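You operate a simulated robot arm through the tools that you are given. There is no shell and no other tool.

Carry out the task below with a simulated robot arm. There is one attempt and no reset: what you move stays moved.

## Task
Sponge the clay smears off the laptop and the desk.
Fine: switch the laptop off first; wet the sponge in the water dish and put it back after. What is to be rubbed or washed off counts as gone when no trace of it is left.

It is judged by the outcome, as a careful person would: the job done as asked, and still so three seconds after it is handed in. It fails if anything else is knocked over, pushed out of place, dropped, spilled or broken.

## Robot
A 7-joint arm with a two-finger parallel gripper, fixed in place. Base frame: the origin is at the foot of the arm, x ahead of it, y to its left, z up; the work surface is at about z = 740. Readings come in mm, degrees, newtons and seconds.
Its first joint turns from -149.0 to 149.0 degrees. Payload 3.5 kg.
Tool frame: the origin (TCP) lies between the finger pads and is the grasp point; the fingertips stand 23 mm ahead of it; z points along the fingers, y is the line along which they close. The gripper opens to 94 mm. The fingers are 38 mm wide and 10 mm thick; the gripper's body (54 by 96 mm) begins 39 mm behind the TCP.
Orientation is that of the tool frame in the base frame, as [roll, pitch, yaw] about the fixed x, y, z axes, in that order (R = Rz(yaw) Ry(pitch) Rx(roll)). With the fingers straight down and closing along the base's y, the tool's x points along the base's -x, its y along +y and its z along -z.

## Interface
- The arm moves only by the tool play_rows. Its argument "steps" is a list of rows, each a list of 3 entries, a list of its own where there are three numbers: the shift along the tool's x, y, z in units of 25 mm (1.0 is 25 mm), then the turn, a rotation vector about the tool's x, y, z in units of 5 degrees (1.0 is 5 degrees), then the opening, from 0 (shut) to 1 (fully open). In form: [[[dx, dy, dz], [ax, ay, az], grip], ...]. A call has 1 to 20 rows; each row shifts and turns the commanded pose from where the row before left it, along the tool's axes as they then stand. A call with a number of a shift or a turn outside -1 to 1 is refused whole. A row lasts 0.2 s, in which the tool goes at most 50 mm and 8.6 degrees; a call with a longer step from one row to the next is refused whole, and so is a gripper value outside its range. Where a pose cannot be reached the arm comes as near as it can. A force on the tool above 40 N (or 10 N above the force at the start of the call, whichever is more), or a blocked arm, ends the call early, and 0.2 s more pass. Each finger travels about 153 mm/s and halts on what it meets, pressing with about 31 N; the grip force reading is that of the motor and also rises with nothing between the fingers. The clock runs only during rows and for 0.2 s after the last one: add rows that do not move to give the fingers time. It gives the time, the measured TCP pose, the force on the tool (base axes), the opening and the grip force at its end, in the units of the frame above (readings bear some noise), with the torque about the TCP (base axes, N m) and any sound that the robot's microphone picked up.
- Cameras (640 x 400 px; columns grow to the right, rows downward): "scene" is fixed at [398.9, -651.4, 1326.4]; the picture's right is [0.60, -0.80, 0.00], its down [-0.63, -0.48, -0.61] and it looks along [0.49, 0.37, -0.79] (base axes); focal length 214 px, centre (320, 200). "wrist" rides on the gripper at [86, 16, -74] in the tool frame; the picture's right is [-0.18, 0.98, 0.00], its down [-0.58, -0.11, -0.81] and it looks along [-0.79, -0.15, 0.59] (tool axes); focal length 243 px, centre (320, 200). There is no depth. A picture from a camera that has moved, and an enlarged one, comes with that camera's place and axes in the base frame and with its lens.
- grab_frame(camera): a new picture of that camera. It takes no simulated time.
- zoom(camera, box): a new picture of the part [left, top, right, bottom] of that camera's present view, enlarged. It takes no simulated time.
- sign_off(): hands the job in; it is judged then, once.

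Nothing tells you positions but the pictures and the camera data. Unless the task says otherwise, let go and move clear before handing in.

The tools are called after "Request:" as a command line: name --argument value ..., lists and objects as JSON in quotes. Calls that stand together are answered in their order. play_rows: Moves the arm, as the interface text tells. Its arguments: {"type":"object","properties":{"steps":{"type":"array"}},"required":["steps"]} The other tools are called the same way: grab_frame (camera) takes a picture; zoom (camera, box) takes an enlarged picture of a part of a camera's view; sign_off () hands the job in.

At the start:

```text
clock: 0.0
eef_pos: [911.2, -61.8, 1056.1]
ee_rot: [180.0, -0.1, 179.9]
wrist_force: [-0.1, 0.4, 0.1]
torque: [0.0, -0.01, -0.03]
gripper_width: 94.0
grasp_force: 0.0
```

scene: 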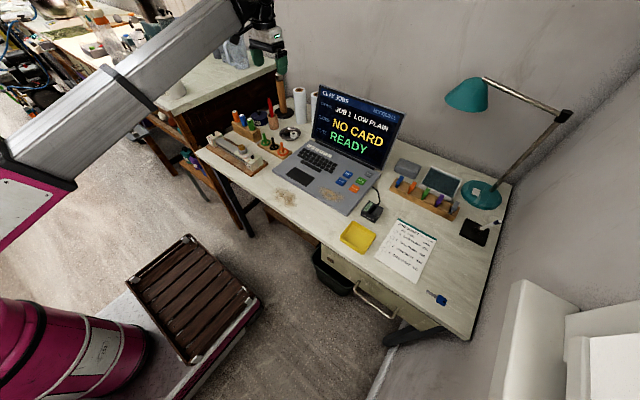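
wrist: 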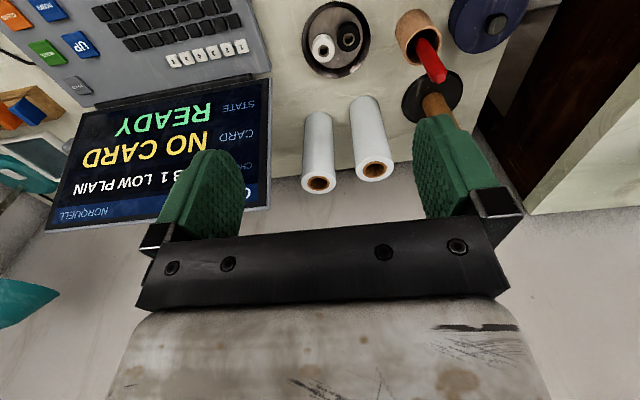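

I see a desk with a laptop (clay smears on it and on the desk), a yellow dish and a grey block that may be the sponge. I'll zoom in to identify things first.

Request:
zoom --camera "scene" --box '[260, 80, 420, 180]'

Request:
zoom --camera "scene" --box '[260, 140, 420, 240]'

Request:
zoom --camera "scene" --box '[370, 140, 530, 240]'

Request:
zoom --camera "scene" --box '[190, 80, 350, 180]'

Request:
zoom --camera "scene" --box '[340, 210, 500, 310]'

```text
4.00 times, centred on (340, 130) of scene
camera zoom: at [398.9, -651.4, 1326.4], right [0.6, -0.8, 0.0], down [-0.63, -0.48, -0.61], along [0.49, 0.37, -0.79], focal length 858 px, centre (240, 480)
```

zoom: 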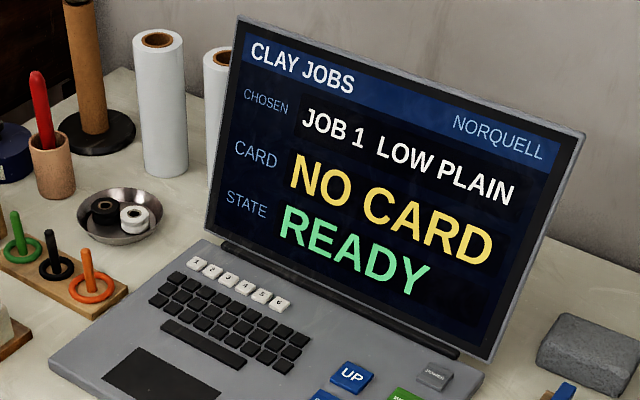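

```text
4.00 times, centred on (340, 190) of scene
camera zoom: at [398.9, -651.4, 1326.4], right [0.6, -0.8, 0.0], down [-0.63, -0.48, -0.61], along [0.49, 0.37, -0.79], focal length 858 px, centre (240, 240)
```

zoom: 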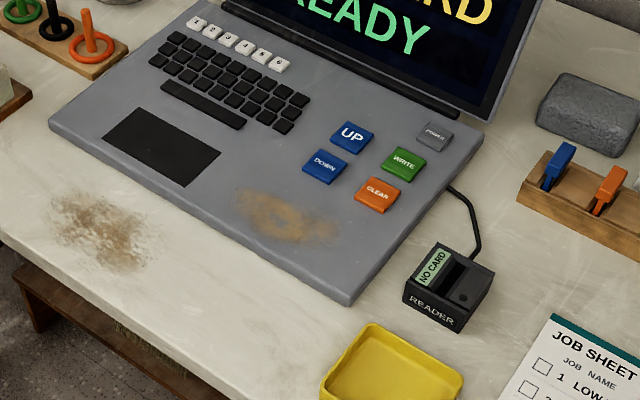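

```text
4.00 times, centred on (450, 190) of scene
camera zoom: at [398.9, -651.4, 1326.4], right [0.6, -0.8, 0.0], down [-0.63, -0.48, -0.61], along [0.49, 0.37, -0.79], focal length 858 px, centre (-200, 240)
```

zoom: 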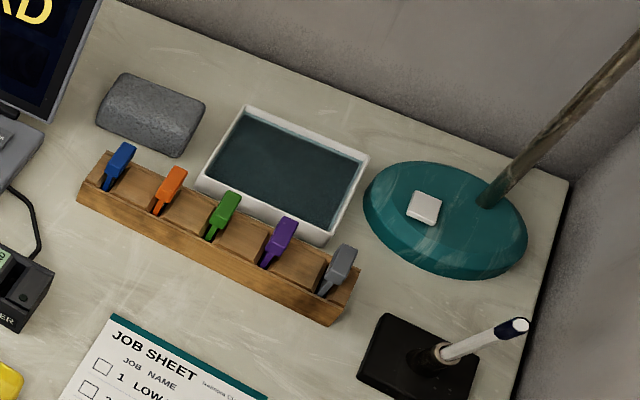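

```text
4.00 times, centred on (270, 130) of scene
camera zoom: at [398.9, -651.4, 1326.4], right [0.6, -0.8, 0.0], down [-0.63, -0.48, -0.61], along [0.49, 0.37, -0.79], focal length 858 px, centre (520, 480)
```

zoom: 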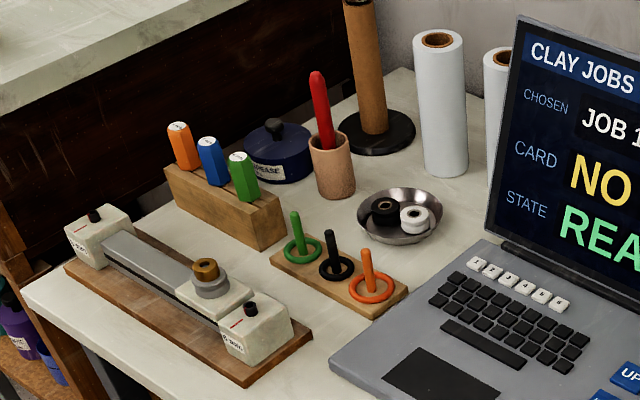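

```text
4.00 times, centred on (420, 260) of scene
camera zoom: at [398.9, -651.4, 1326.4], right [0.6, -0.8, 0.0], down [-0.63, -0.48, -0.61], along [0.49, 0.37, -0.79], focal length 858 px, centre (-80, -40)
```

zoom: 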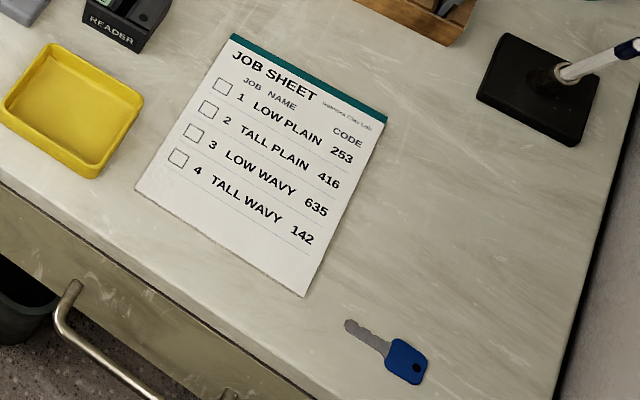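

The desk has a laptop with a POWER key, two smears (laptop palm rest and desk front), a grey sponge beside a white water dish behind the clip rack. These last lie about 1.2–1.28 m from the base, so I need a tilted tool; first I look at the gripper's build.

Request:
zoom --camera "scene" --box '[200, 0, 328, 80]'

Request:
zoom --camera "wrist" --box '[0, 0, 320, 200]'

Request:
zoom --camera "scene" --box '[380, 150, 460, 200]'

Request:
zoom --camera "scene" --box '[265, 170, 365, 232]'

```text
5.00 times, centred on (264, 40) of scene
camera zoom: at [398.9, -651.4, 1326.4], right [0.6, -0.8, 0.0], down [-0.63, -0.48, -0.61], along [0.49, 0.37, -0.79], focal length 1072 px, centre (600, 1000)
```

zoom: 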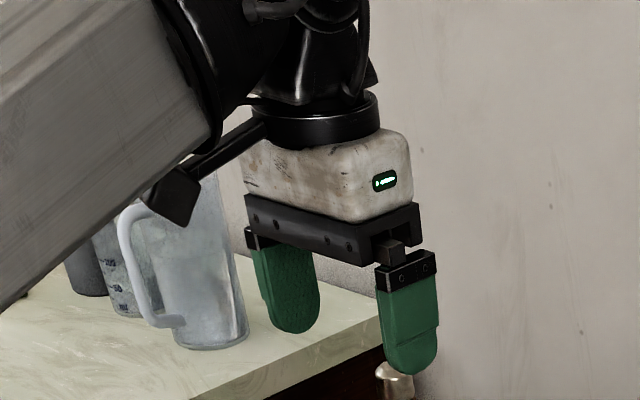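

```text
2.00 times, centred on (160, 100) of wrist
camera zoom: at [827.0, -45.0, 1130.0], right [0.18, 0.98, 0.0], down [0.58, -0.11, 0.81], along [0.79, -0.15, -0.59], focal length 485 px, centre (640, 400)
```

zoom: 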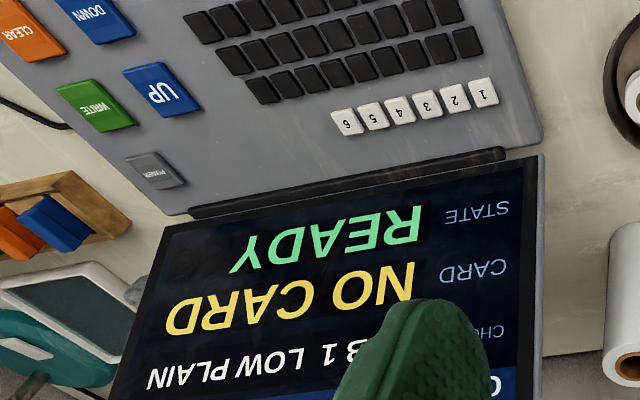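

```text
8.00 times, centred on (420, 175) of scene
camera zoom: at [398.9, -651.4, 1326.4], right [0.6, -0.8, 0.0], down [-0.63, -0.48, -0.61], along [0.49, 0.37, -0.79], focal length 1716 px, centre (-480, 400)
```

zoom: 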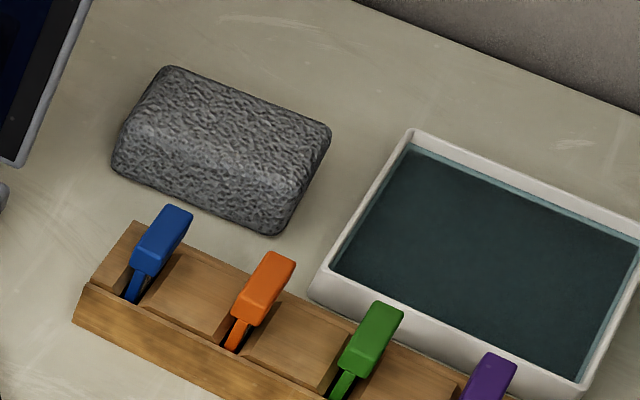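

```text
6.40 times, centred on (315, 201) of scene
camera zoom: at [398.9, -651.4, 1326.4], right [0.6, -0.8, 0.0], down [-0.63, -0.48, -0.61], along [0.49, 0.37, -0.79], focal length 1373 px, centre (352, 194)
```

zoom: 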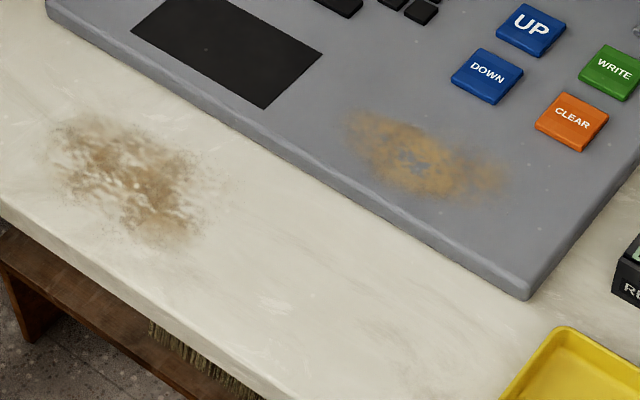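

The wrist camera is a physical box on the tool's +x (robot) side, so to tilt outward low over the desk I want it on the upper side. I'll turn the tool about its own axis at this height and see which way the joints allow.

Request:
play_rows --steps '[[[1, 0, 0], [0, 0, 0], 0.5], [[1, 0, 0], [0, 0, 0], 0.5], [[1, 0, 0], [0, 0, 0], 0.5], [[1, 0, 0], [0, 0, 0], 0.5], [[0, 0, 0], [0, 0, 1], 0.5], [[0, 0, 0], [0, 0, 1], 0.5], [[0, 0, 0], [0, 0, 1], 0.5], [[0, 0, 0], [0, 0, 1], 0.5], [[0, 0, 0], [0, 0, 1], 0.5], [[0, 0, 0], [0, 0, 1], 0.5], [[0, 0, 0], [0, 0, 1], 0.5], [[0, 0, 0], [0, 0, 1], 0.5], [[0, 0, 0], [0, 0, 1], 0.5], [[0, 0, 0], [0, 0, 1], 0.5], [[0, 0, 0], [0, 0, 1], 0.5], [[0, 0, 0], [0, 0, 1], 0.5], [[0, 0, 0], [0, 0, 0], 0.5]]'

```text
clock: 3.6
eef_pos: [813.0, -60.2, 1055.5]
ee_rot: [179.9, 0.0, 119.9]
wrist_force: [0.2, -0.3, -0.6]
torque: [0.0, -0.02, -0.02]
gripper_width: 46.8
grasp_force: 0.1
```

The turn follows well; yaw is now 120°. Continuing to turn toward yaw 0.

Request:
play_rows --steps '[[[0, 0, 0], [0, 0, 1], 0.5], [[0, 0, 0], [0, 0, 1], 0.5], [[0, 0, 0], [0, 0, 1], 0.5], [[0, 0, 0], [0, 0, 1], 0.5], [[0, 0, 0], [0, 0, 1], 0.5], [[0, 0, 0], [0, 0, 1], 0.5], [[0, 0, 0], [0, 0, 1], 0.5], [[0, 0, 0], [0, 0, 1], 0.5], [[0, 0, 0], [0, 0, 1], 0.5], [[0, 0, 0], [0, 0, 1], 0.5], [[0, 0, 0], [0, 0, 1], 0.5], [[0, 0, 0], [0, 0, 1], 0.5], [[0, 0, 0], [0, 0, 1], 0.5], [[0, 0, 0], [0, 0, 1], 0.5], [[0, 0, 0], [0, 0, 1], 0.5], [[0, 0, 0], [0, 0, 1], 0.5], [[0, 0, 0], [0, 0, 0], 0.5]]'

```text
clock: 7.2
eef_pos: [812.7, -62.5, 1055.9]
ee_rot: [-180.0, 0.0, 39.8]
wrist_force: [0.1, 0.7, -0.4]
torque: [-0.02, 0.01, -0.03]
gripper_width: 47.4
grasp_force: 0.0
```

Request:
play_rows --steps '[[[0, 0, 0], [0, 0, 1], 0.5], [[0, 0, 0], [0, 0, 1], 0.5], [[0, 0, 0], [0, 0, 1], 0.5], [[0, 0, 0], [0, 0, 1], 0.5], [[0, 0, 0], [0, 0, 1], 0.5], [[0, 0, 0], [0, 0, 1], 0.5], [[0, 0, 0], [0, 0, 1], 0.5], [[0, 0, 0], [0, 0, 1], 0.5], [[0, 0, 0], [0, 0, 0], 0.5]]'

Request:
grab_frame --camera "scene"

Request:
grab_frame --camera "wrist"

```text
clock: 9.2
eef_pos: [811.3, -65.5, 1055.1]
ee_rot: [-180.0, 0.0, 3.1]
wrist_force: [0.4, -0.9, 0.1]
torque: [0.01, 0.01, 0.02]
gripper_width: 46.9
grasp_force: 0.0
out of reach, approached as far as the arm can: row 8
```

```text
taken
```

scene: 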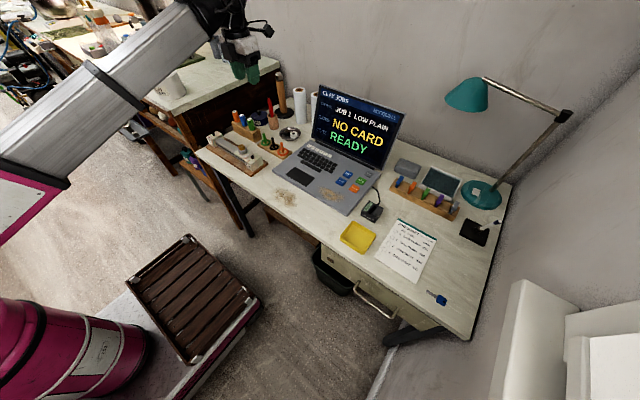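

```text
taken
camera wrist: at [900.0, -77.6, 1130.4], right [-0.13, -0.99, 0.0], down [-0.59, 0.08, 0.81], along [-0.8, 0.1, -0.59], focal length 243 px, centre (320, 200)
```

wrist: 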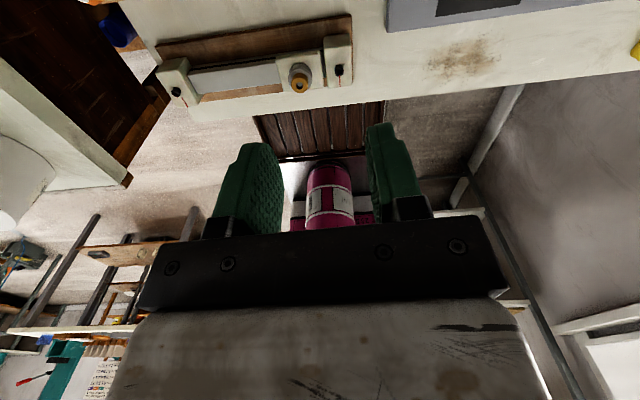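

Yaw 3° is about the joint limit here, but swinging the arm right gives slack. I'll move over to y≈-450 staying high, then start tilting outward.

Request:
play_rows --steps '[[[0, 1, 0], [0, 0, 0], 0.5], [[0, 1, 0], [0, 0, 0], 0.5], [[0, 1, 0], [0, 0, 0], 0.5], [[0, 1, 0], [0, 0, 0], 0.5], [[0, 1, 0], [0, 0, 0], 0.5], [[0, 1, 0], [0, 0, 0], 0.5], [[0, 1, 0], [0, 0, 0], 0.5], [[0, 1, 0], [0, 0, 0], 0.5], [[0, 1, 0], [0, 0, 0], 0.5], [[0, 1, 0], [0, 0, 0], 0.5], [[0, 1, 0], [0, 0, 0], 0.5], [[0, 1, 0], [0, 0, 0], 0.5], [[0, 1, 0], [0, 0, 0], 0.5], [[0, 1, 0], [0, 0, 0], 0.5], [[0, 1, 0], [0, 0, 0], 0.5], [[0, 0, 0], [0, 0, 0], 0.5]]'

```text
clock: 12.6
eef_pos: [832.3, -439.6, 1054.8]
ee_rot: [179.9, 0.0, 3.2]
wrist_force: [-0.1, 0.0, -0.5]
torque: [0.01, -0.05, 0.01]
gripper_width: 46.8
grasp_force: 0.0
```

Now at y≈-440. Tilting outward 45° in place, trimming yaw to 0.

Request:
play_rows --steps '[[[0, 0, 0], [0, 0, 0.64], 0.5], [[0, 0, 0], [0, 1, 0], 0.5], [[0, 0, 0], [0, 1, 0], 0.5], [[0, 0, 0], [0, 1, 0], 0.5], [[0, 0, 0], [0, 1, 0], 0.5], [[0, 0, 0], [0, 1, 0], 0.5], [[0, 0, 0], [0, 1, 0], 0.5], [[0, 0, 0], [0, 1, 0], 0.5], [[0, 0, 0], [0, 1, 0], 0.5], [[0, 0, 0], [0, 1, 0], 0.5], [[0, 0, 0], [0, 0, 0], 0.5]]'

Request:
grab_frame --camera "scene"

Request:
grab_frame --camera "wrist"

```text
clock: 15.0
eef_pos: [832.5, -439.1, 1056.6]
ee_rot: [179.8, -45.1, 0.1]
wrist_force: [-0.4, -0.7, 0.7]
torque: [-0.02, -0.02, 0.02]
gripper_width: 46.8
grasp_force: 0.0
```

```text
taken
```

scene: 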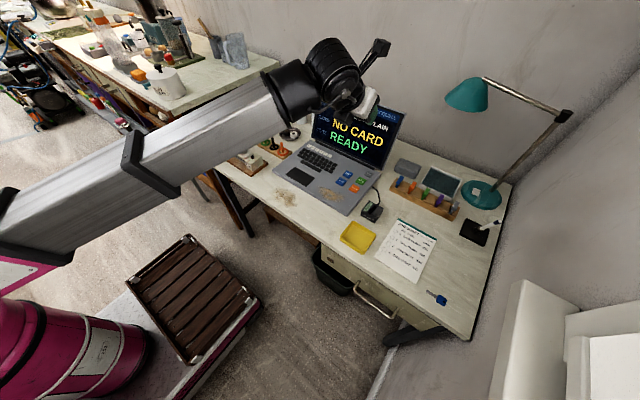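

```text
taken
camera wrist: at [841.6, -455.3, 1170.0], right [-0.13, -0.98, -0.13], down [-0.98, 0.11, 0.16], along [-0.14, 0.15, -0.98], focal length 243 px, centre (320, 200)
```

wrist: 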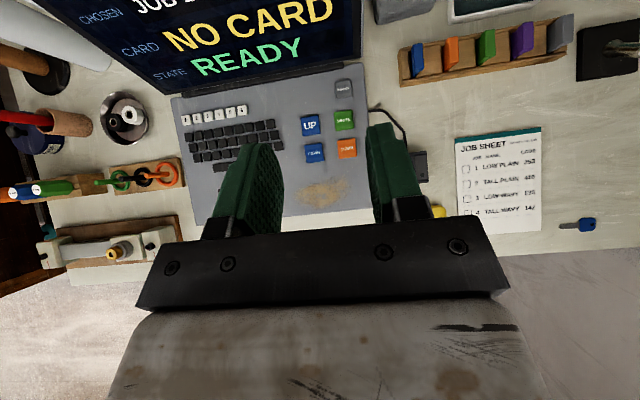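

The tilted pose works and the wrist camera now looks straight down: POWER key at about (955,-457). I close the fingers and move above the key.

Request:
play_rows --steps '[[[-0.28, 0.072, 0.945], [0, 0, 0], 0.0], [[-0.28, 0.072, 0.945], [0, 0, 0], 0.0], [[-0.28, 0.072, 0.945], [0, 0, 0], 0.0], [[-0.28, 0.072, 0.945], [0, 0, 0], 0.0], [[-0.28, 0.072, 0.945], [0, 0, 0], 0.0], [[-0.28, 0.072, 0.945], [0, 0, 0], 0.0], [[-0.28, 0.072, 0.945], [0, 0, 0], 0.0], [[-0.28, 0.072, 0.945], [0, 0, 0], 0.0], [[-0.28, 0.072, 0.945], [0, 0, 0], 0.0], [[-0.28, 0.072, 0.945], [0, 0, 0], 0.0], [[0, 0, 0], [0, 0, 0], 0.0]]'

Request:
grab_frame --camera "scene"

Request:
grab_frame --camera "wrist"

```text
clock: 17.4
eef_pos: [951.2, -458.1, 840.6]
ee_rot: [179.8, -45.0, 0.0]
wrist_force: [0.1, 0.5, -0.3]
torque: [0.01, 0.01, 0.01]
gripper_width: 0.0
grasp_force: 30.7
```

```text
taken
```

scene: 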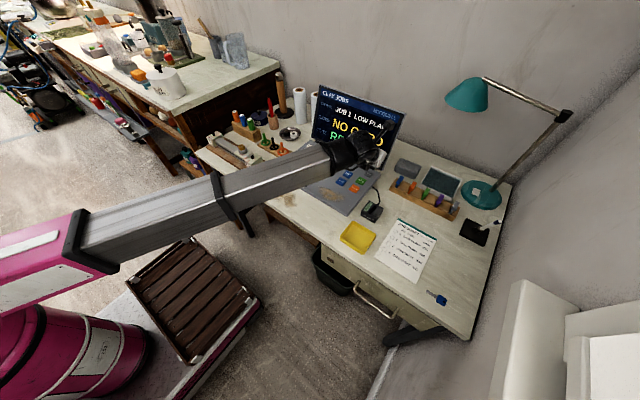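

```text
taken
camera wrist: at [961.2, -473.9, 954.2], right [-0.13, -0.98, -0.13], down [-0.98, 0.11, 0.16], along [-0.14, 0.15, -0.98], focal length 243 px, centre (320, 200)
```

wrist: 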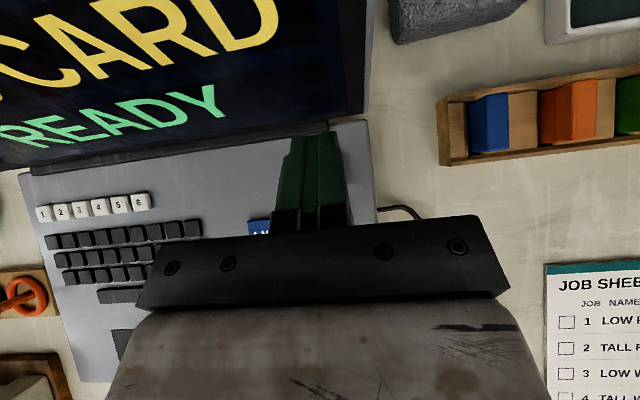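

The fingers are over the key area. I'll check alignment closely before pressing.

Request:
zoom --camera "scene" --box '[328, 130, 408, 180]'

Request:
zoom --camera "wrist" --box '[230, 100, 422, 220]'

```text
8.00 times, centred on (368, 155) of scene
camera zoom: at [398.9, -651.4, 1326.4], right [0.6, -0.8, 0.0], down [-0.63, -0.48, -0.61], along [0.49, 0.37, -0.79], focal length 1716 px, centre (-64, 560)
```

zoom: 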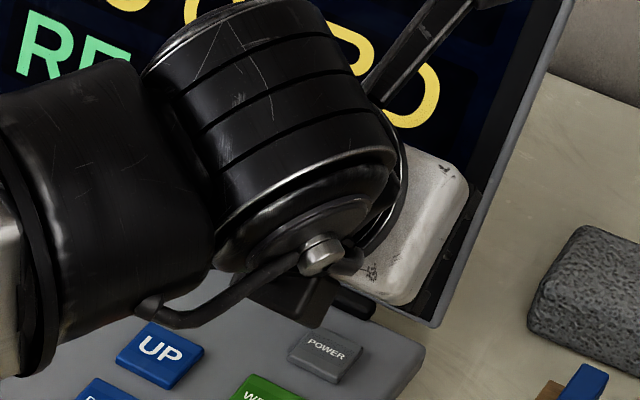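

```text
3.33 times, centred on (326, 160) of wrist
camera zoom: at [961.2, -473.9, 954.2], right [-0.13, -0.98, -0.13], down [-0.98, 0.11, 0.16], along [-0.14, 0.15, -0.98], focal length 809 px, centre (300, 333)
```

zoom: 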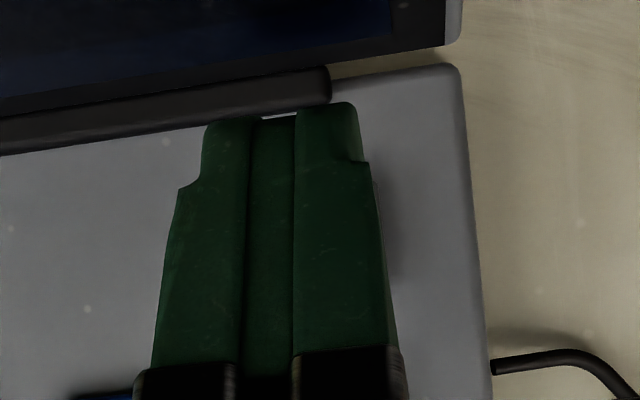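

Alignment agrees from both cameras. Descending to just above the key, then in small steps.

Request:
play_rows --steps '[[[-0.1414, 0, 0.1414], [0, 0, 0], 0.0], [[-0.1414, 0, 0.1414], [0, 0, 0], 0.0], [[-0.1414, 0, 0.1414], [0, 0, 0], 0.0], [[-0.1414, 0, 0.1414], [0, 0, 0], 0.0], [[-0.1414, 0, 0.1414], [0, 0, 0], 0.0], [[-0.1414, 0, 0.1414], [0, 0, 0], 0.0], [[-0.1414, 0, 0.1414], [0, 0, 0], 0.0], [[-0.1414, 0, 0.1414], [0, 0, 0], 0.0], [[-0.1414, 0, 0.1414], [0, 0, 0], 0.0], [[0, 0, 0], [0, 0, 0], 0.0]]'

Request:
zoom --camera "scene" --box '[328, 130, 408, 180]'

Request:
zoom --camera "wrist" --box '[230, 100, 422, 220]'

```text
clock: 19.6
eef_pos: [950.6, -458.0, 794.8]
ee_rot: [179.8, -45.0, 0.1]
wrist_force: [-0.5, -0.7, 0.0]
torque: [-0.02, 0.03, -0.02]
gripper_width: 0.0
grasp_force: 30.6
```

```text
8.00 times, centred on (368, 155) of scene
camera zoom: at [398.9, -651.4, 1326.4], right [0.6, -0.8, 0.0], down [-0.63, -0.48, -0.61], along [0.49, 0.37, -0.79], focal length 1716 px, centre (-64, 560)
```

zoom: 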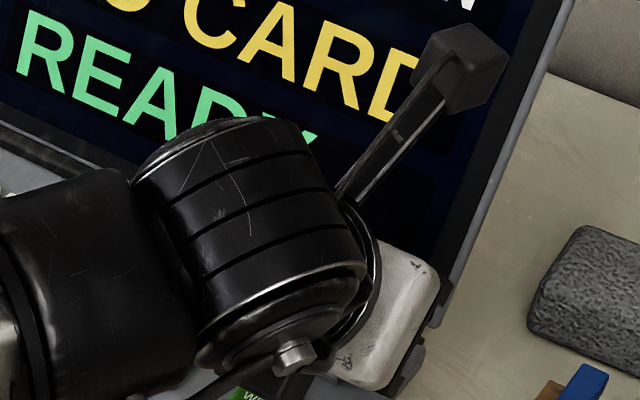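

```text
3.33 times, centred on (326, 160) of wrist
camera zoom: at [959.9, -474.2, 908.7], right [-0.13, -0.98, -0.13], down [-0.98, 0.11, 0.16], along [-0.14, 0.15, -0.98], focal length 809 px, centre (300, 333)
```

zoom: 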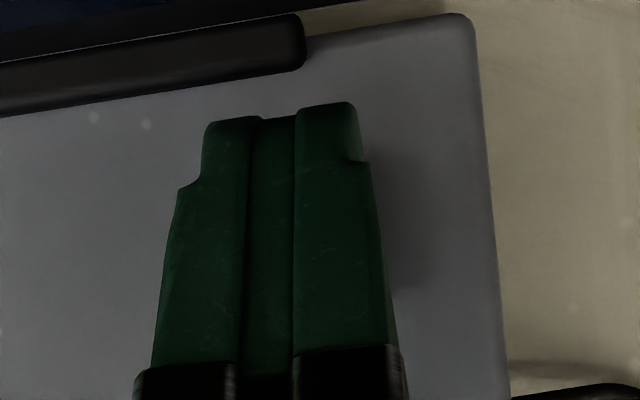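

Request:
play_rows --steps '[[[-0.0566, 0, 0.0566], [0, 0, 0], 0.0], [[-0.0566, 0, 0.0566], [0, 0, 0], 0.0], [[-0.0566, 0, 0.0566], [0, 0, 0], 0.0]]'

```text
clock: 20.4
eef_pos: [949.9, -458.9, 789.5]
ee_rot: [180.0, -45.0, 0.1]
wrist_force: [-0.6, 1.8, 4.3]
torque: [0.07, -0.02, -0.01]
gripper_width: 0.0
grasp_force: 30.6
heard: click
```

A click was heard at light contact; I lift off and check the screen.

Request:
play_rows --steps '[[[0.2828, 0, -0.2828], [0, 0, 0], 0.0], [[0.2828, 0, -0.2828], [0, 0, 0], 0.0], [[0.2828, 0, -0.2828], [0, 0, 0], 0.0], [[0.2828, 0, -0.2828], [0, 0, 0], 0.0], [[0.2828, 0, -0.2828], [0, 0, 0], 0.0], [[0.2828, 0, -0.2828], [0, 0, 0], 0.0], [[0, 0, 0], [0, 0, 0], 0.0]]'

Request:
grab_frame --camera "scene"

Request:
grab_frame --camera "wrist"

```text
clock: 22.0
eef_pos: [950.9, -457.8, 851.3]
ee_rot: [179.8, -45.0, 0.1]
wrist_force: [0.4, 0.5, 0.8]
torque: [0.0, 0.05, 0.01]
gripper_width: 0.0
grasp_force: 30.7
```

```text
taken
```

scene: 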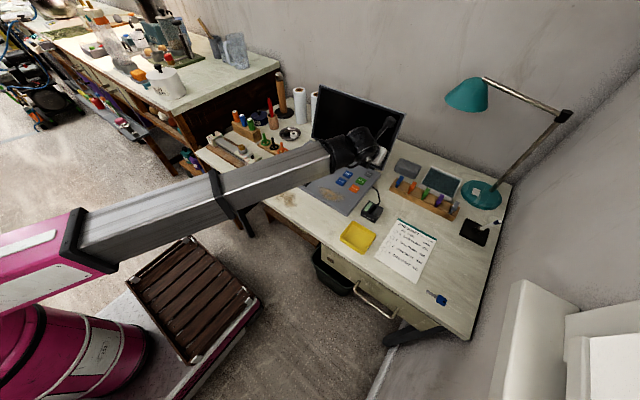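

```text
taken
camera wrist: at [960.6, -473.3, 963.7], right [-0.13, -0.98, -0.13], down [-0.98, 0.11, 0.16], along [-0.14, 0.15, -0.98], focal length 243 px, centre (320, 200)
```

wrist: 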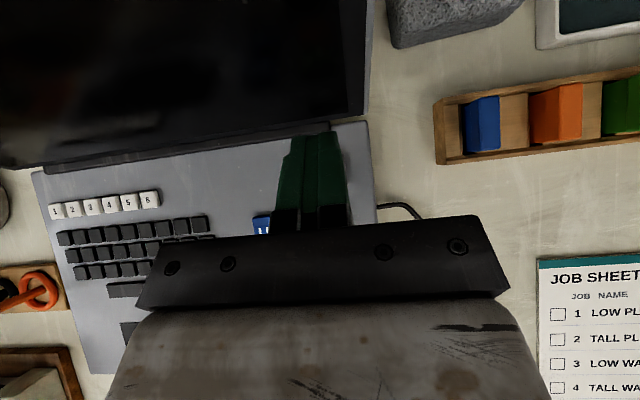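

The screen is off. Next I open the gripper and move behind the rack toward the sponge at about (1073,-561), below the lamp shade, testing reach.

Request:
play_rows --steps '[[[0, 0.82, 0], [0, 0, 0], 1.0], [[0, 0.82, 0], [0, 0, 0], 1.0], [[0, 0.82, 0], [0, 0, 0], 1.0], [[0, 0.82, 0], [0, 0, 0], 1.0], [[0, 0.82, 0], [0, 0, 0], 1.0], [[0.566, 0, 0.566], [0, 0, 0], 1.0], [[0.566, 0, 0.566], [0, 0, 0], 1.0], [[0.566, 0, 0.566], [0, 0, 0], 1.0], [[0, 0, 0], [0, 0, 0], 1.0]]'

Request:
grab_frame --camera "scene"

Request:
grab_frame --camera "wrist"

```text
clock: 24.0
eef_pos: [1009.7, -560.2, 847.7]
ee_rot: [179.8, -45.0, 0.1]
wrist_force: [0.1, 0.2, 0.8]
torque: [0.03, 0.03, -0.01]
gripper_width: 94.2
grasp_force: 0.1
```

```text
taken
```

scene: 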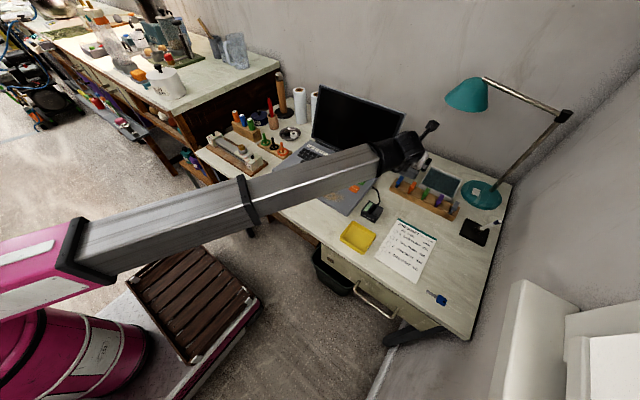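

```text
taken
camera wrist: at [1019.3, -575.8, 962.0], right [-0.13, -0.98, -0.13], down [-0.98, 0.11, 0.16], along [-0.14, 0.15, -0.98], focal length 243 px, centre (320, 200)
```

wrist: 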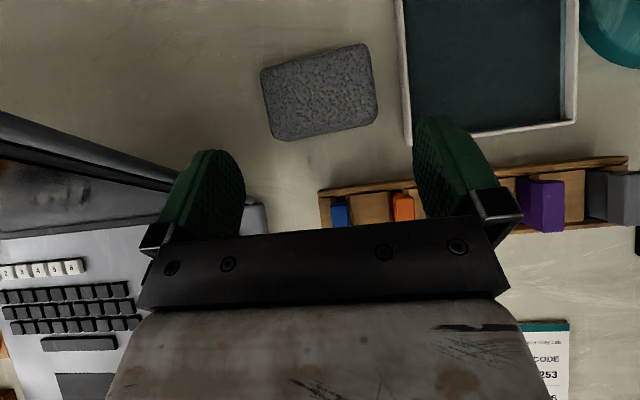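

Reach is fine so far. Zooming the wrist view to measure the sponge precisely.

Request:
zoom --camera "wrist" --box '[200, 0, 440, 150]'

Request:
zoom --camera "wrist" --box '[380, 0, 640, 160]'

```text
2.67 times, centred on (320, 75) of wrist
camera zoom: at [1019.3, -575.8, 962.0], right [-0.13, -0.98, -0.13], down [-0.98, 0.11, 0.16], along [-0.14, 0.15, -0.98], focal length 647 px, centre (320, 533)
```

zoom: 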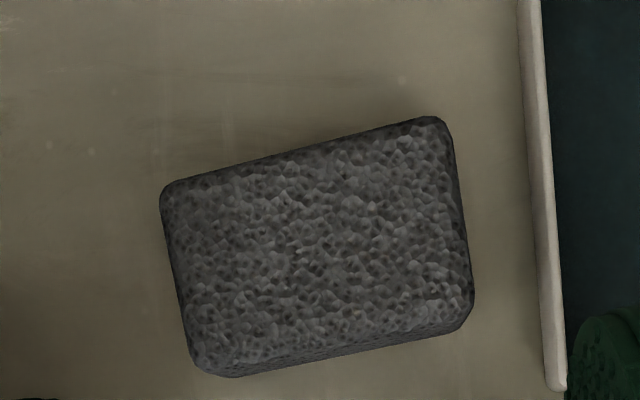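

```text
2.46 times, centred on (510, 80) of wrist
camera zoom: at [1019.3, -575.8, 962.0], right [-0.13, -0.98, -0.13], down [-0.98, 0.11, 0.16], along [-0.14, 0.15, -0.98], focal length 597 px, centre (-148, 495)
```

zoom: 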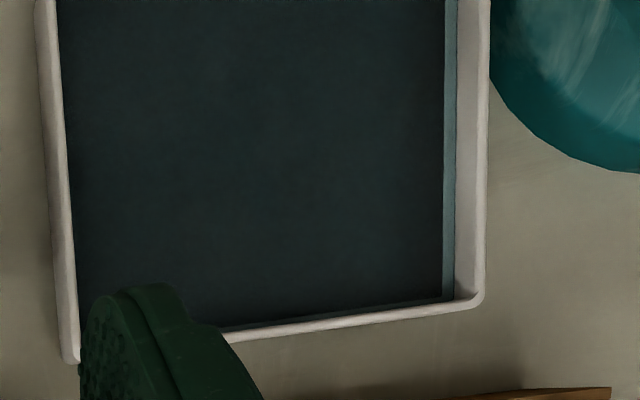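

The sponge spans about x 1048–1099, y -514…-596, so its centre is at (1073,-555). I lower to a pre-grasp position and recheck.

Request:
play_rows --steps '[[[0.071, -0.042, 0.611], [0, 0, 0], 1.0], [[0.071, -0.042, 0.611], [0, 0, 0], 1.0], [[0.071, -0.042, 0.611], [0, 0, 0], 1.0], [[0.071, -0.042, 0.611], [0, 0, 0], 1.0], [[0.071, -0.042, 0.611], [0, 0, 0], 1.0], [[0, 0, 0], [0, 0, 0], 1.0]]'

Request:
grab_frame --camera "wrist"

Request:
zoom --camera "scene" --box '[360, 110, 488, 190]'

Request:
zoom --camera "wrist" --box '[150, 70, 550, 320]'

```text
clock: 25.4
eef_pos: [1068.0, -555.4, 801.3]
ee_rot: [179.8, -45.1, 0.1]
wrist_force: [0.9, -0.2, -0.3]
torque: [-0.01, 0.0, 0.03]
gripper_width: 94.1
grasp_force: 0.0
```

```text
taken
camera wrist: at [1078.9, -571.0, 915.6], right [-0.13, -0.98, -0.13], down [-0.98, 0.11, 0.16], along [-0.14, 0.15, -0.98], focal length 243 px, centre (320, 200)
```

wrist: 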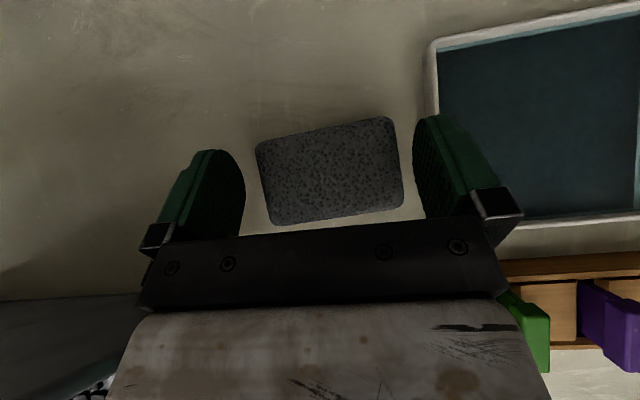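

```text
5.00 times, centred on (424, 150) of scene
camera zoom: at [398.9, -651.4, 1326.4], right [0.6, -0.8, 0.0], down [-0.63, -0.48, -0.61], along [0.49, 0.37, -0.79], focal length 1072 px, centre (-200, 450)
```

zoom: 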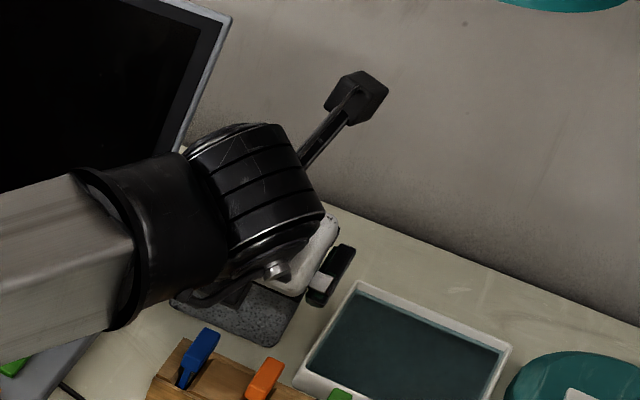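

```text
1.60 times, centred on (350, 195) of wrist
camera zoom: at [1078.9, -571.0, 915.6], right [-0.13, -0.98, -0.13], down [-0.98, 0.11, 0.16], along [-0.14, 0.15, -0.98], focal length 388 px, centre (272, 208)
```

zoom: 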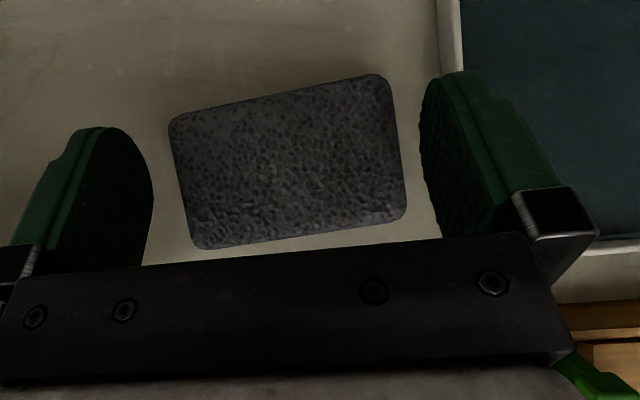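

The sponge lies between the fingers, turned about 3°. I align yaw by 3° and descend around it.

Request:
play_rows --steps '[[[0, 0, 0], [0.424, 0, -0.424], 1.0], [[0, 0, 0], [0, 0, 0], 1.0], [[-0.13, 0, 0.153], [0, 0, 0], 1.0], [[-0.13, 0, 0.153], [0, 0, 0], 1.0], [[-0.13, 0, 0.153], [0, 0, 0], 1.0], [[0, 0, 0], [0, 0, 0], 1.0]]'

Request:
zoom --camera "wrist" --box '[150, 70, 550, 320]'

```text
clock: 26.8
eef_pos: [1070.2, -556.1, 788.7]
ee_rot: [179.9, -45.0, 3.0]
wrist_force: [-0.3, 0.6, -0.9]
torque: [-0.02, -0.01, 0.0]
gripper_width: 94.2
grasp_force: 0.1
```

```text
1.60 times, centred on (350, 195) of wrist
camera zoom: at [1081.4, -570.7, 901.8], right [-0.08, -0.99, -0.13], down [-0.99, 0.06, 0.16], along [-0.15, 0.14, -0.98], focal length 388 px, centre (272, 208)
```

zoom: 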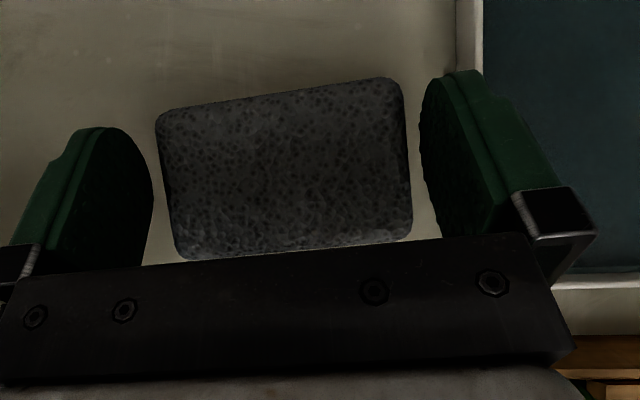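

Request:
play_rows --steps '[[[-0.125, 0, 0.125], [0, 0, 0], 1.0], [[-0.125, 0, 0.125], [0, 0, 0], 1.0], [[-0.125, 0, 0.125], [0, 0, 0], 1.0], [[-0.125, 0, 0.125], [0, 0, 0], 1.0], [[0, 0, 0], [0, 0, 0], 1.0]]'

Request:
zoom --camera "wrist" --box '[150, 70, 550, 320]'

Request:
zoom --camera "scene" --box '[360, 130, 456, 190]'

```text
clock: 28.0
eef_pos: [1071.5, -554.7, 771.5]
ee_rot: [179.7, -45.2, 3.1]
wrist_force: [5.6, -0.5, 12.6]
torque: [-0.05, 1.13, 0.05]
gripper_width: 93.9
grasp_force: 0.0
```

```text
1.60 times, centred on (350, 195) of wrist
camera zoom: at [1081.5, -570.3, 884.8], right [-0.08, -0.99, -0.13], down [-0.99, 0.06, 0.16], along [-0.15, 0.14, -0.98], focal length 388 px, centre (272, 208)
```

zoom: 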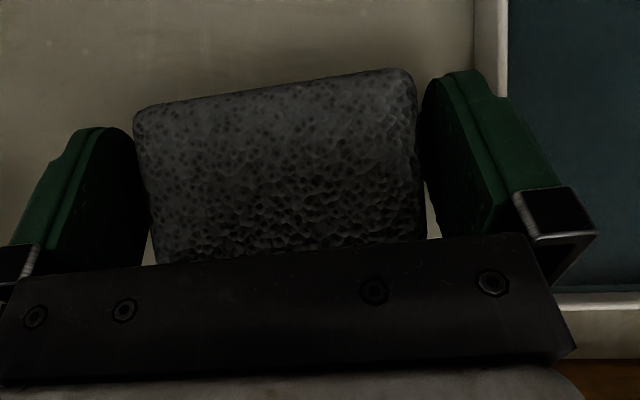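

```text
6.67 times, centred on (408, 160) of scene
camera zoom: at [398.9, -651.4, 1326.4], right [0.6, -0.8, 0.0], down [-0.63, -0.48, -0.61], along [0.49, 0.37, -0.79], focal length 1430 px, centre (-267, 467)
```

zoom: 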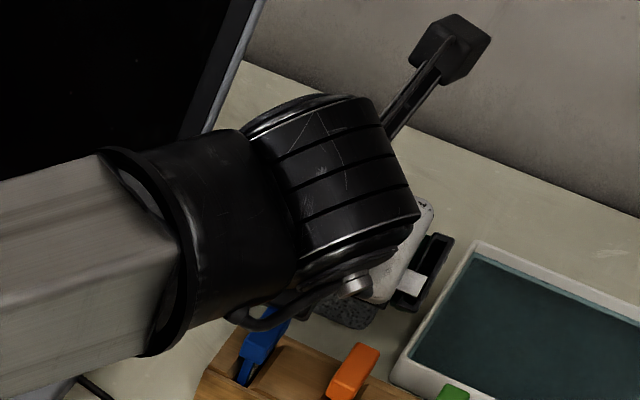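

Force and torque point to contact about 85 mm behind the TCP – the hand's underside touching the blue clip. I back up at once and inspect.

Request:
play_rows --steps '[[[0.2, 0, -0.2], [0, 0, 0], 1.0], [[0.25, 0, -0.25], [0, 0, 0], 1.0], [[0.25, 0, -0.25], [0, 0, 0], 1.0], [[0.25, 0, -0.25], [0, 0, 0], 1.0], [[0, 0, 0], [0, 0, 0], 1.0]]'

Request:
zoom --camera "scene" --box '[360, 130, 456, 190]'

Request:
zoom --camera "scene" --box '[380, 160, 476, 220]'

Request:
grab_frame --camera "wrist"

```text
clock: 29.2
eef_pos: [1072.3, -554.5, 802.9]
ee_rot: [179.9, -45.0, 3.1]
wrist_force: [-0.5, -0.1, -0.6]
torque: [0.02, -0.01, 0.03]
gripper_width: 94.1
grasp_force: 0.1
```

```text
6.67 times, centred on (408, 160) of scene
camera zoom: at [398.9, -651.4, 1326.4], right [0.6, -0.8, 0.0], down [-0.63, -0.48, -0.61], along [0.49, 0.37, -0.79], focal length 1430 px, centre (-267, 467)
```

zoom: 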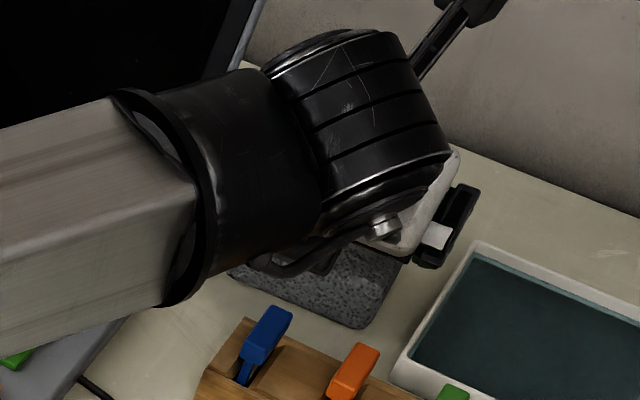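

```text
6.67 times, centred on (428, 190) of scene
camera zoom: at [398.9, -651.4, 1326.4], right [0.6, -0.8, 0.0], down [-0.63, -0.48, -0.61], along [0.49, 0.37, -0.79], focal length 1430 px, centre (-400, 267)
```

zoom: 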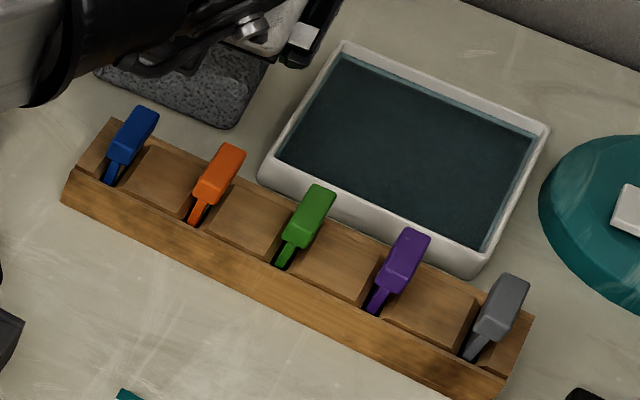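

```text
taken
camera wrist: at [1082.6, -570.1, 916.9], right [-0.08, -0.99, -0.13], down [-0.99, 0.06, 0.16], along [-0.15, 0.14, -0.98], focal length 243 px, centre (320, 200)
```

wrist: 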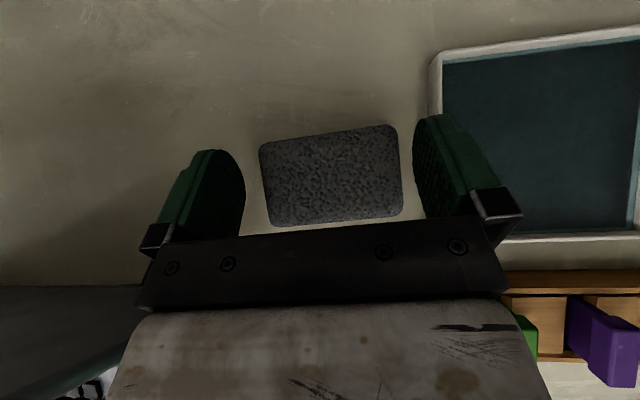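

Clips and rack are unmoved. I reduce the outward tilt to 30°, which raises the hand's underside by about 20 mm, and check it is reachable.

Request:
play_rows --steps '[[[0, 0, 0], [0, -1, 0], 1.0], [[0, 0, 0], [0, -1, 0], 1.0], [[0, 0, 0], [0, -1, 0], 1.0], [[0, 0, 0], [0, 0, 0], 1.0]]'

Request:
grab_frame --camera "wrist"

Request:
grab_frame --camera "scene"

```text
clock: 30.2
eef_pos: [1070.8, -555.0, 804.6]
ee_rot: [179.9, -29.9, 3.0]
wrist_force: [0.6, 0.2, -1.4]
torque: [-0.01, -0.03, -0.02]
gripper_width: 94.1
grasp_force: 0.1
```

```text
taken
camera wrist: at [1111.5, -569.3, 911.1], right [-0.11, -0.99, -0.09], down [-0.91, 0.06, 0.41], along [-0.4, 0.13, -0.91], focal length 243 px, centre (320, 200)
```

wrist: 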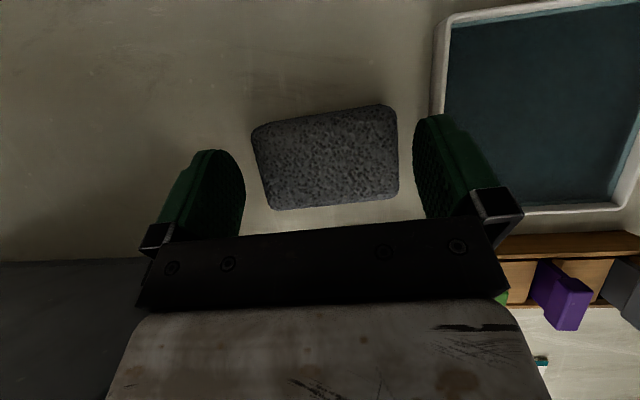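

```text
taken
```

scene: 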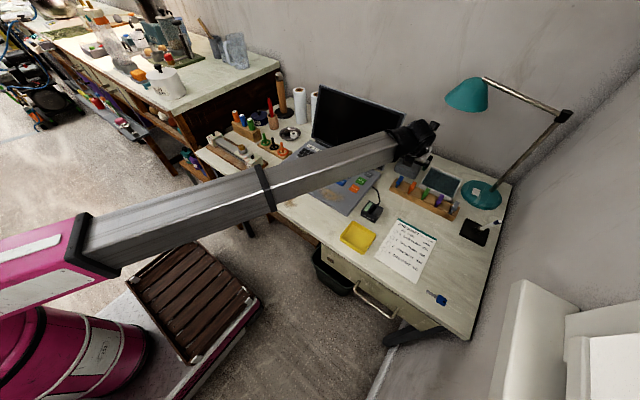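

30° is reachable. Descending again around the sponge in two stages.

Request:
play_rows --steps '[[[-0.109, 0, 0.188], [0, 0, 0], 1.0], [[-0.109, 0, 0.188], [0, 0, 0], 1.0], [[-0.109, 0, 0.188], [0, 0, 0], 1.0], [[-0.109, 0, 0.188], [0, 0, 0], 1.0], [[0, 0, 0], [0, 0, 0], 1.0]]'

Request:
zoom --camera "wrist" --box '[150, 70, 550, 320]'

Request:
zoom --camera "scene" --box '[360, 130, 456, 190]'

```text
clock: 31.4
eef_pos: [1070.3, -557.1, 782.9]
ee_rot: [179.9, -30.0, 3.0]
wrist_force: [-0.1, 0.7, 1.3]
torque: [-0.04, -0.01, 0.0]
gripper_width: 93.9
grasp_force: 0.1
```

```text
1.60 times, centred on (350, 195) of wrist
camera zoom: at [1110.9, -570.8, 889.6], right [-0.11, -0.99, -0.09], down [-0.91, 0.06, 0.41], along [-0.4, 0.13, -0.91], focal length 388 px, centre (272, 208)
```

zoom: 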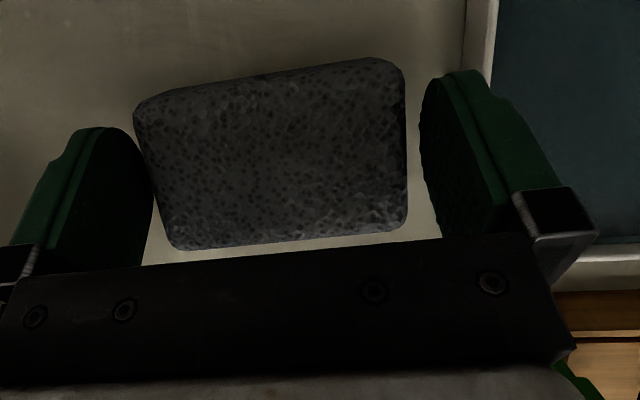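

```text
6.67 times, centred on (408, 160) of scene
camera zoom: at [398.9, -651.4, 1326.4], right [0.6, -0.8, 0.0], down [-0.63, -0.48, -0.61], along [0.49, 0.37, -0.79], focal length 1430 px, centre (-267, 467)
```

zoom: 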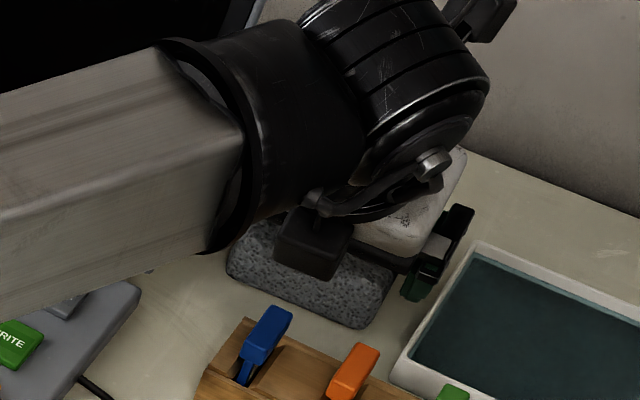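

Request:
play_rows --steps '[[[-0.055, -0.016, 0.095], [0, 0, 0], 1.0], [[-0.055, -0.016, 0.095], [0, 0, 0], 1.0], [[-0.055, -0.016, 0.095], [0, 0, 0], 1.0], [[-0.055, -0.016, 0.095], [0, 0, 0], 1.0], [[0, 0, 0], [0, 0, 0], 1.0]]'

Request:
zoom --camera "wrist" --box '[150, 70, 550, 320]'

Request:
zoom --camera "scene" --box '[360, 130, 456, 190]'

```text
clock: 32.6
eef_pos: [1072.0, -554.9, 771.5]
ee_rot: [179.9, -30.1, 2.9]
wrist_force: [0.7, 0.0, 0.2]
torque: [0.0, 0.0, 0.01]
gripper_width: 94.1
grasp_force: 0.2
```

```text
1.60 times, centred on (350, 195) of wrist
camera zoom: at [1111.3, -568.5, 878.6], right [-0.11, -0.99, -0.09], down [-0.91, 0.06, 0.41], along [-0.4, 0.13, -0.91], focal length 388 px, centre (272, 208)
```

zoom: 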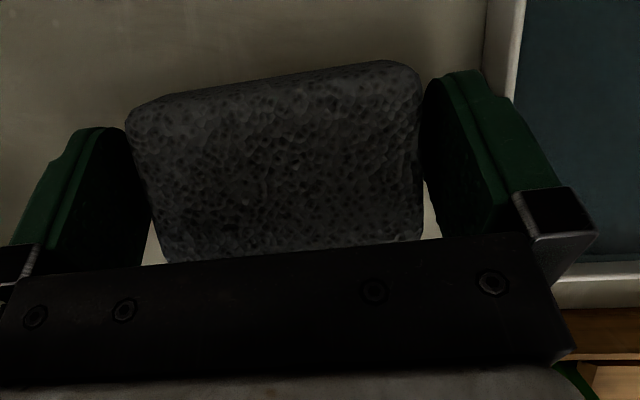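

```text
6.67 times, centred on (408, 160) of scene
camera zoom: at [398.9, -651.4, 1326.4], right [0.6, -0.8, 0.0], down [-0.63, -0.48, -0.61], along [0.49, 0.37, -0.79], focal length 1430 px, centre (-267, 467)
```

zoom: 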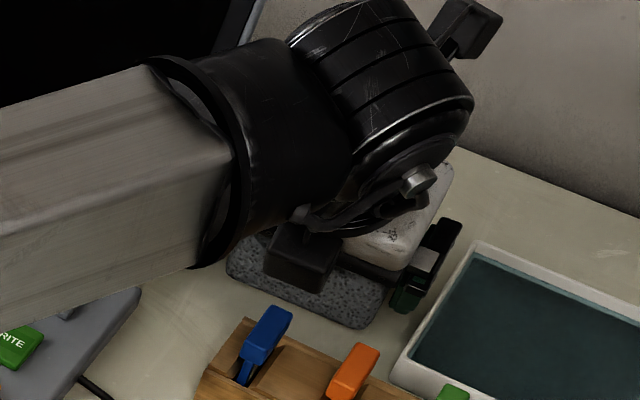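

No contact forces, sponge between both pads. Closing the gripper.

Request:
play_rows --steps '[[[0, 0, 0], [0, 0, 0], 0.8], [[0, 0, 0], [0, 0, 0], 0.6], [[0, 0, 0], [0, 0, 0], 0.5], [[0, 0, 0], [0, 0, 0], 0.5]]'

Request:
zoom --camera "wrist" --box '[150, 70, 550, 320]'

```text
clock: 33.6
eef_pos: [1071.0, -553.5, 771.3]
ee_rot: [179.9, -29.9, 3.0]
wrist_force: [-0.4, 0.3, 2.2]
torque: [0.08, 0.0, 0.01]
gripper_width: 84.5
grasp_force: 31.7
```

```text
1.60 times, centred on (350, 195) of wrist
camera zoom: at [1111.3, -568.6, 878.7], right [-0.11, -0.99, -0.09], down [-0.91, 0.06, 0.41], along [-0.4, 0.13, -0.91], focal length 388 px, centre (272, 208)
```

zoom: 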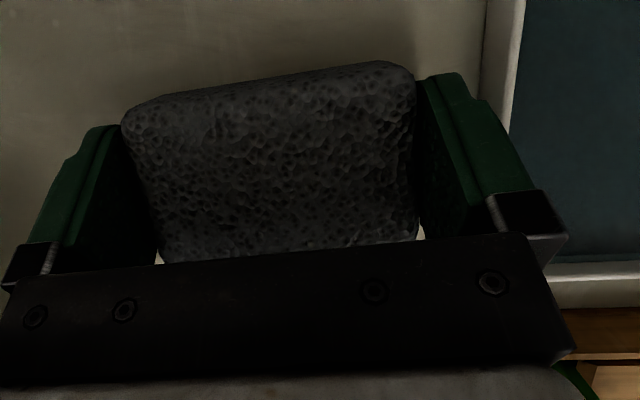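

Gripped at 84.5 mm. The dish is only ~110 mm wide inside its rim, so to dip the sponge without the fingers hitting the rim I regrip a bit higher, leaving more sponge below the tips.

Request:
play_rows --steps '[[[0, 0, 0], [0, 0, 0], 1.0], [[0, 0, 0], [0, 0, 0], 1.0], [[0.13, 0, -0.225], [0, 0, 0], 1.0], [[0, 0, 0], [0, 0, 0], 1.0], [[0, 0, 0], [0, 0, 0], 0.8], [[0, 0, 0], [0, 0, 0], 0.6], [[0, 0, 0], [0, 0, 0], 0.5], [[0, 0, 0], [0, 0, 0], 0.5]]'

Request:
zoom --camera "wrist" --box '[150, 70, 550, 320]'

```text
clock: 35.4
eef_pos: [1071.1, -555.3, 776.3]
ee_rot: [179.9, -30.0, 2.9]
wrist_force: [0.0, 0.4, -0.2]
torque: [0.03, 0.0, -0.01]
gripper_width: 84.3
grasp_force: 31.5
```

```text
1.60 times, centred on (350, 195) of wrist
camera zoom: at [1110.9, -568.4, 884.8], right [-0.11, -0.99, -0.09], down [-0.91, 0.06, 0.41], along [-0.4, 0.13, -0.91], focal length 388 px, centre (272, 208)
```

zoom: 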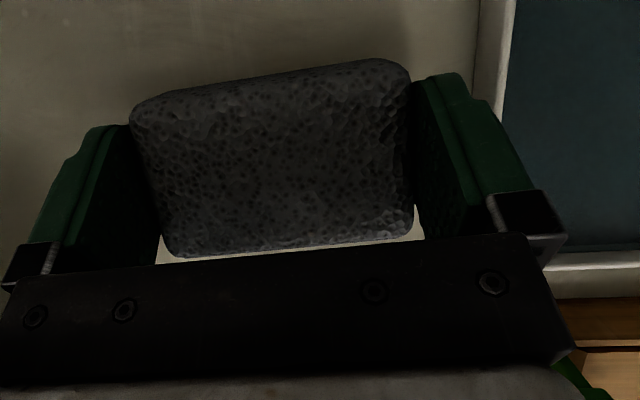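

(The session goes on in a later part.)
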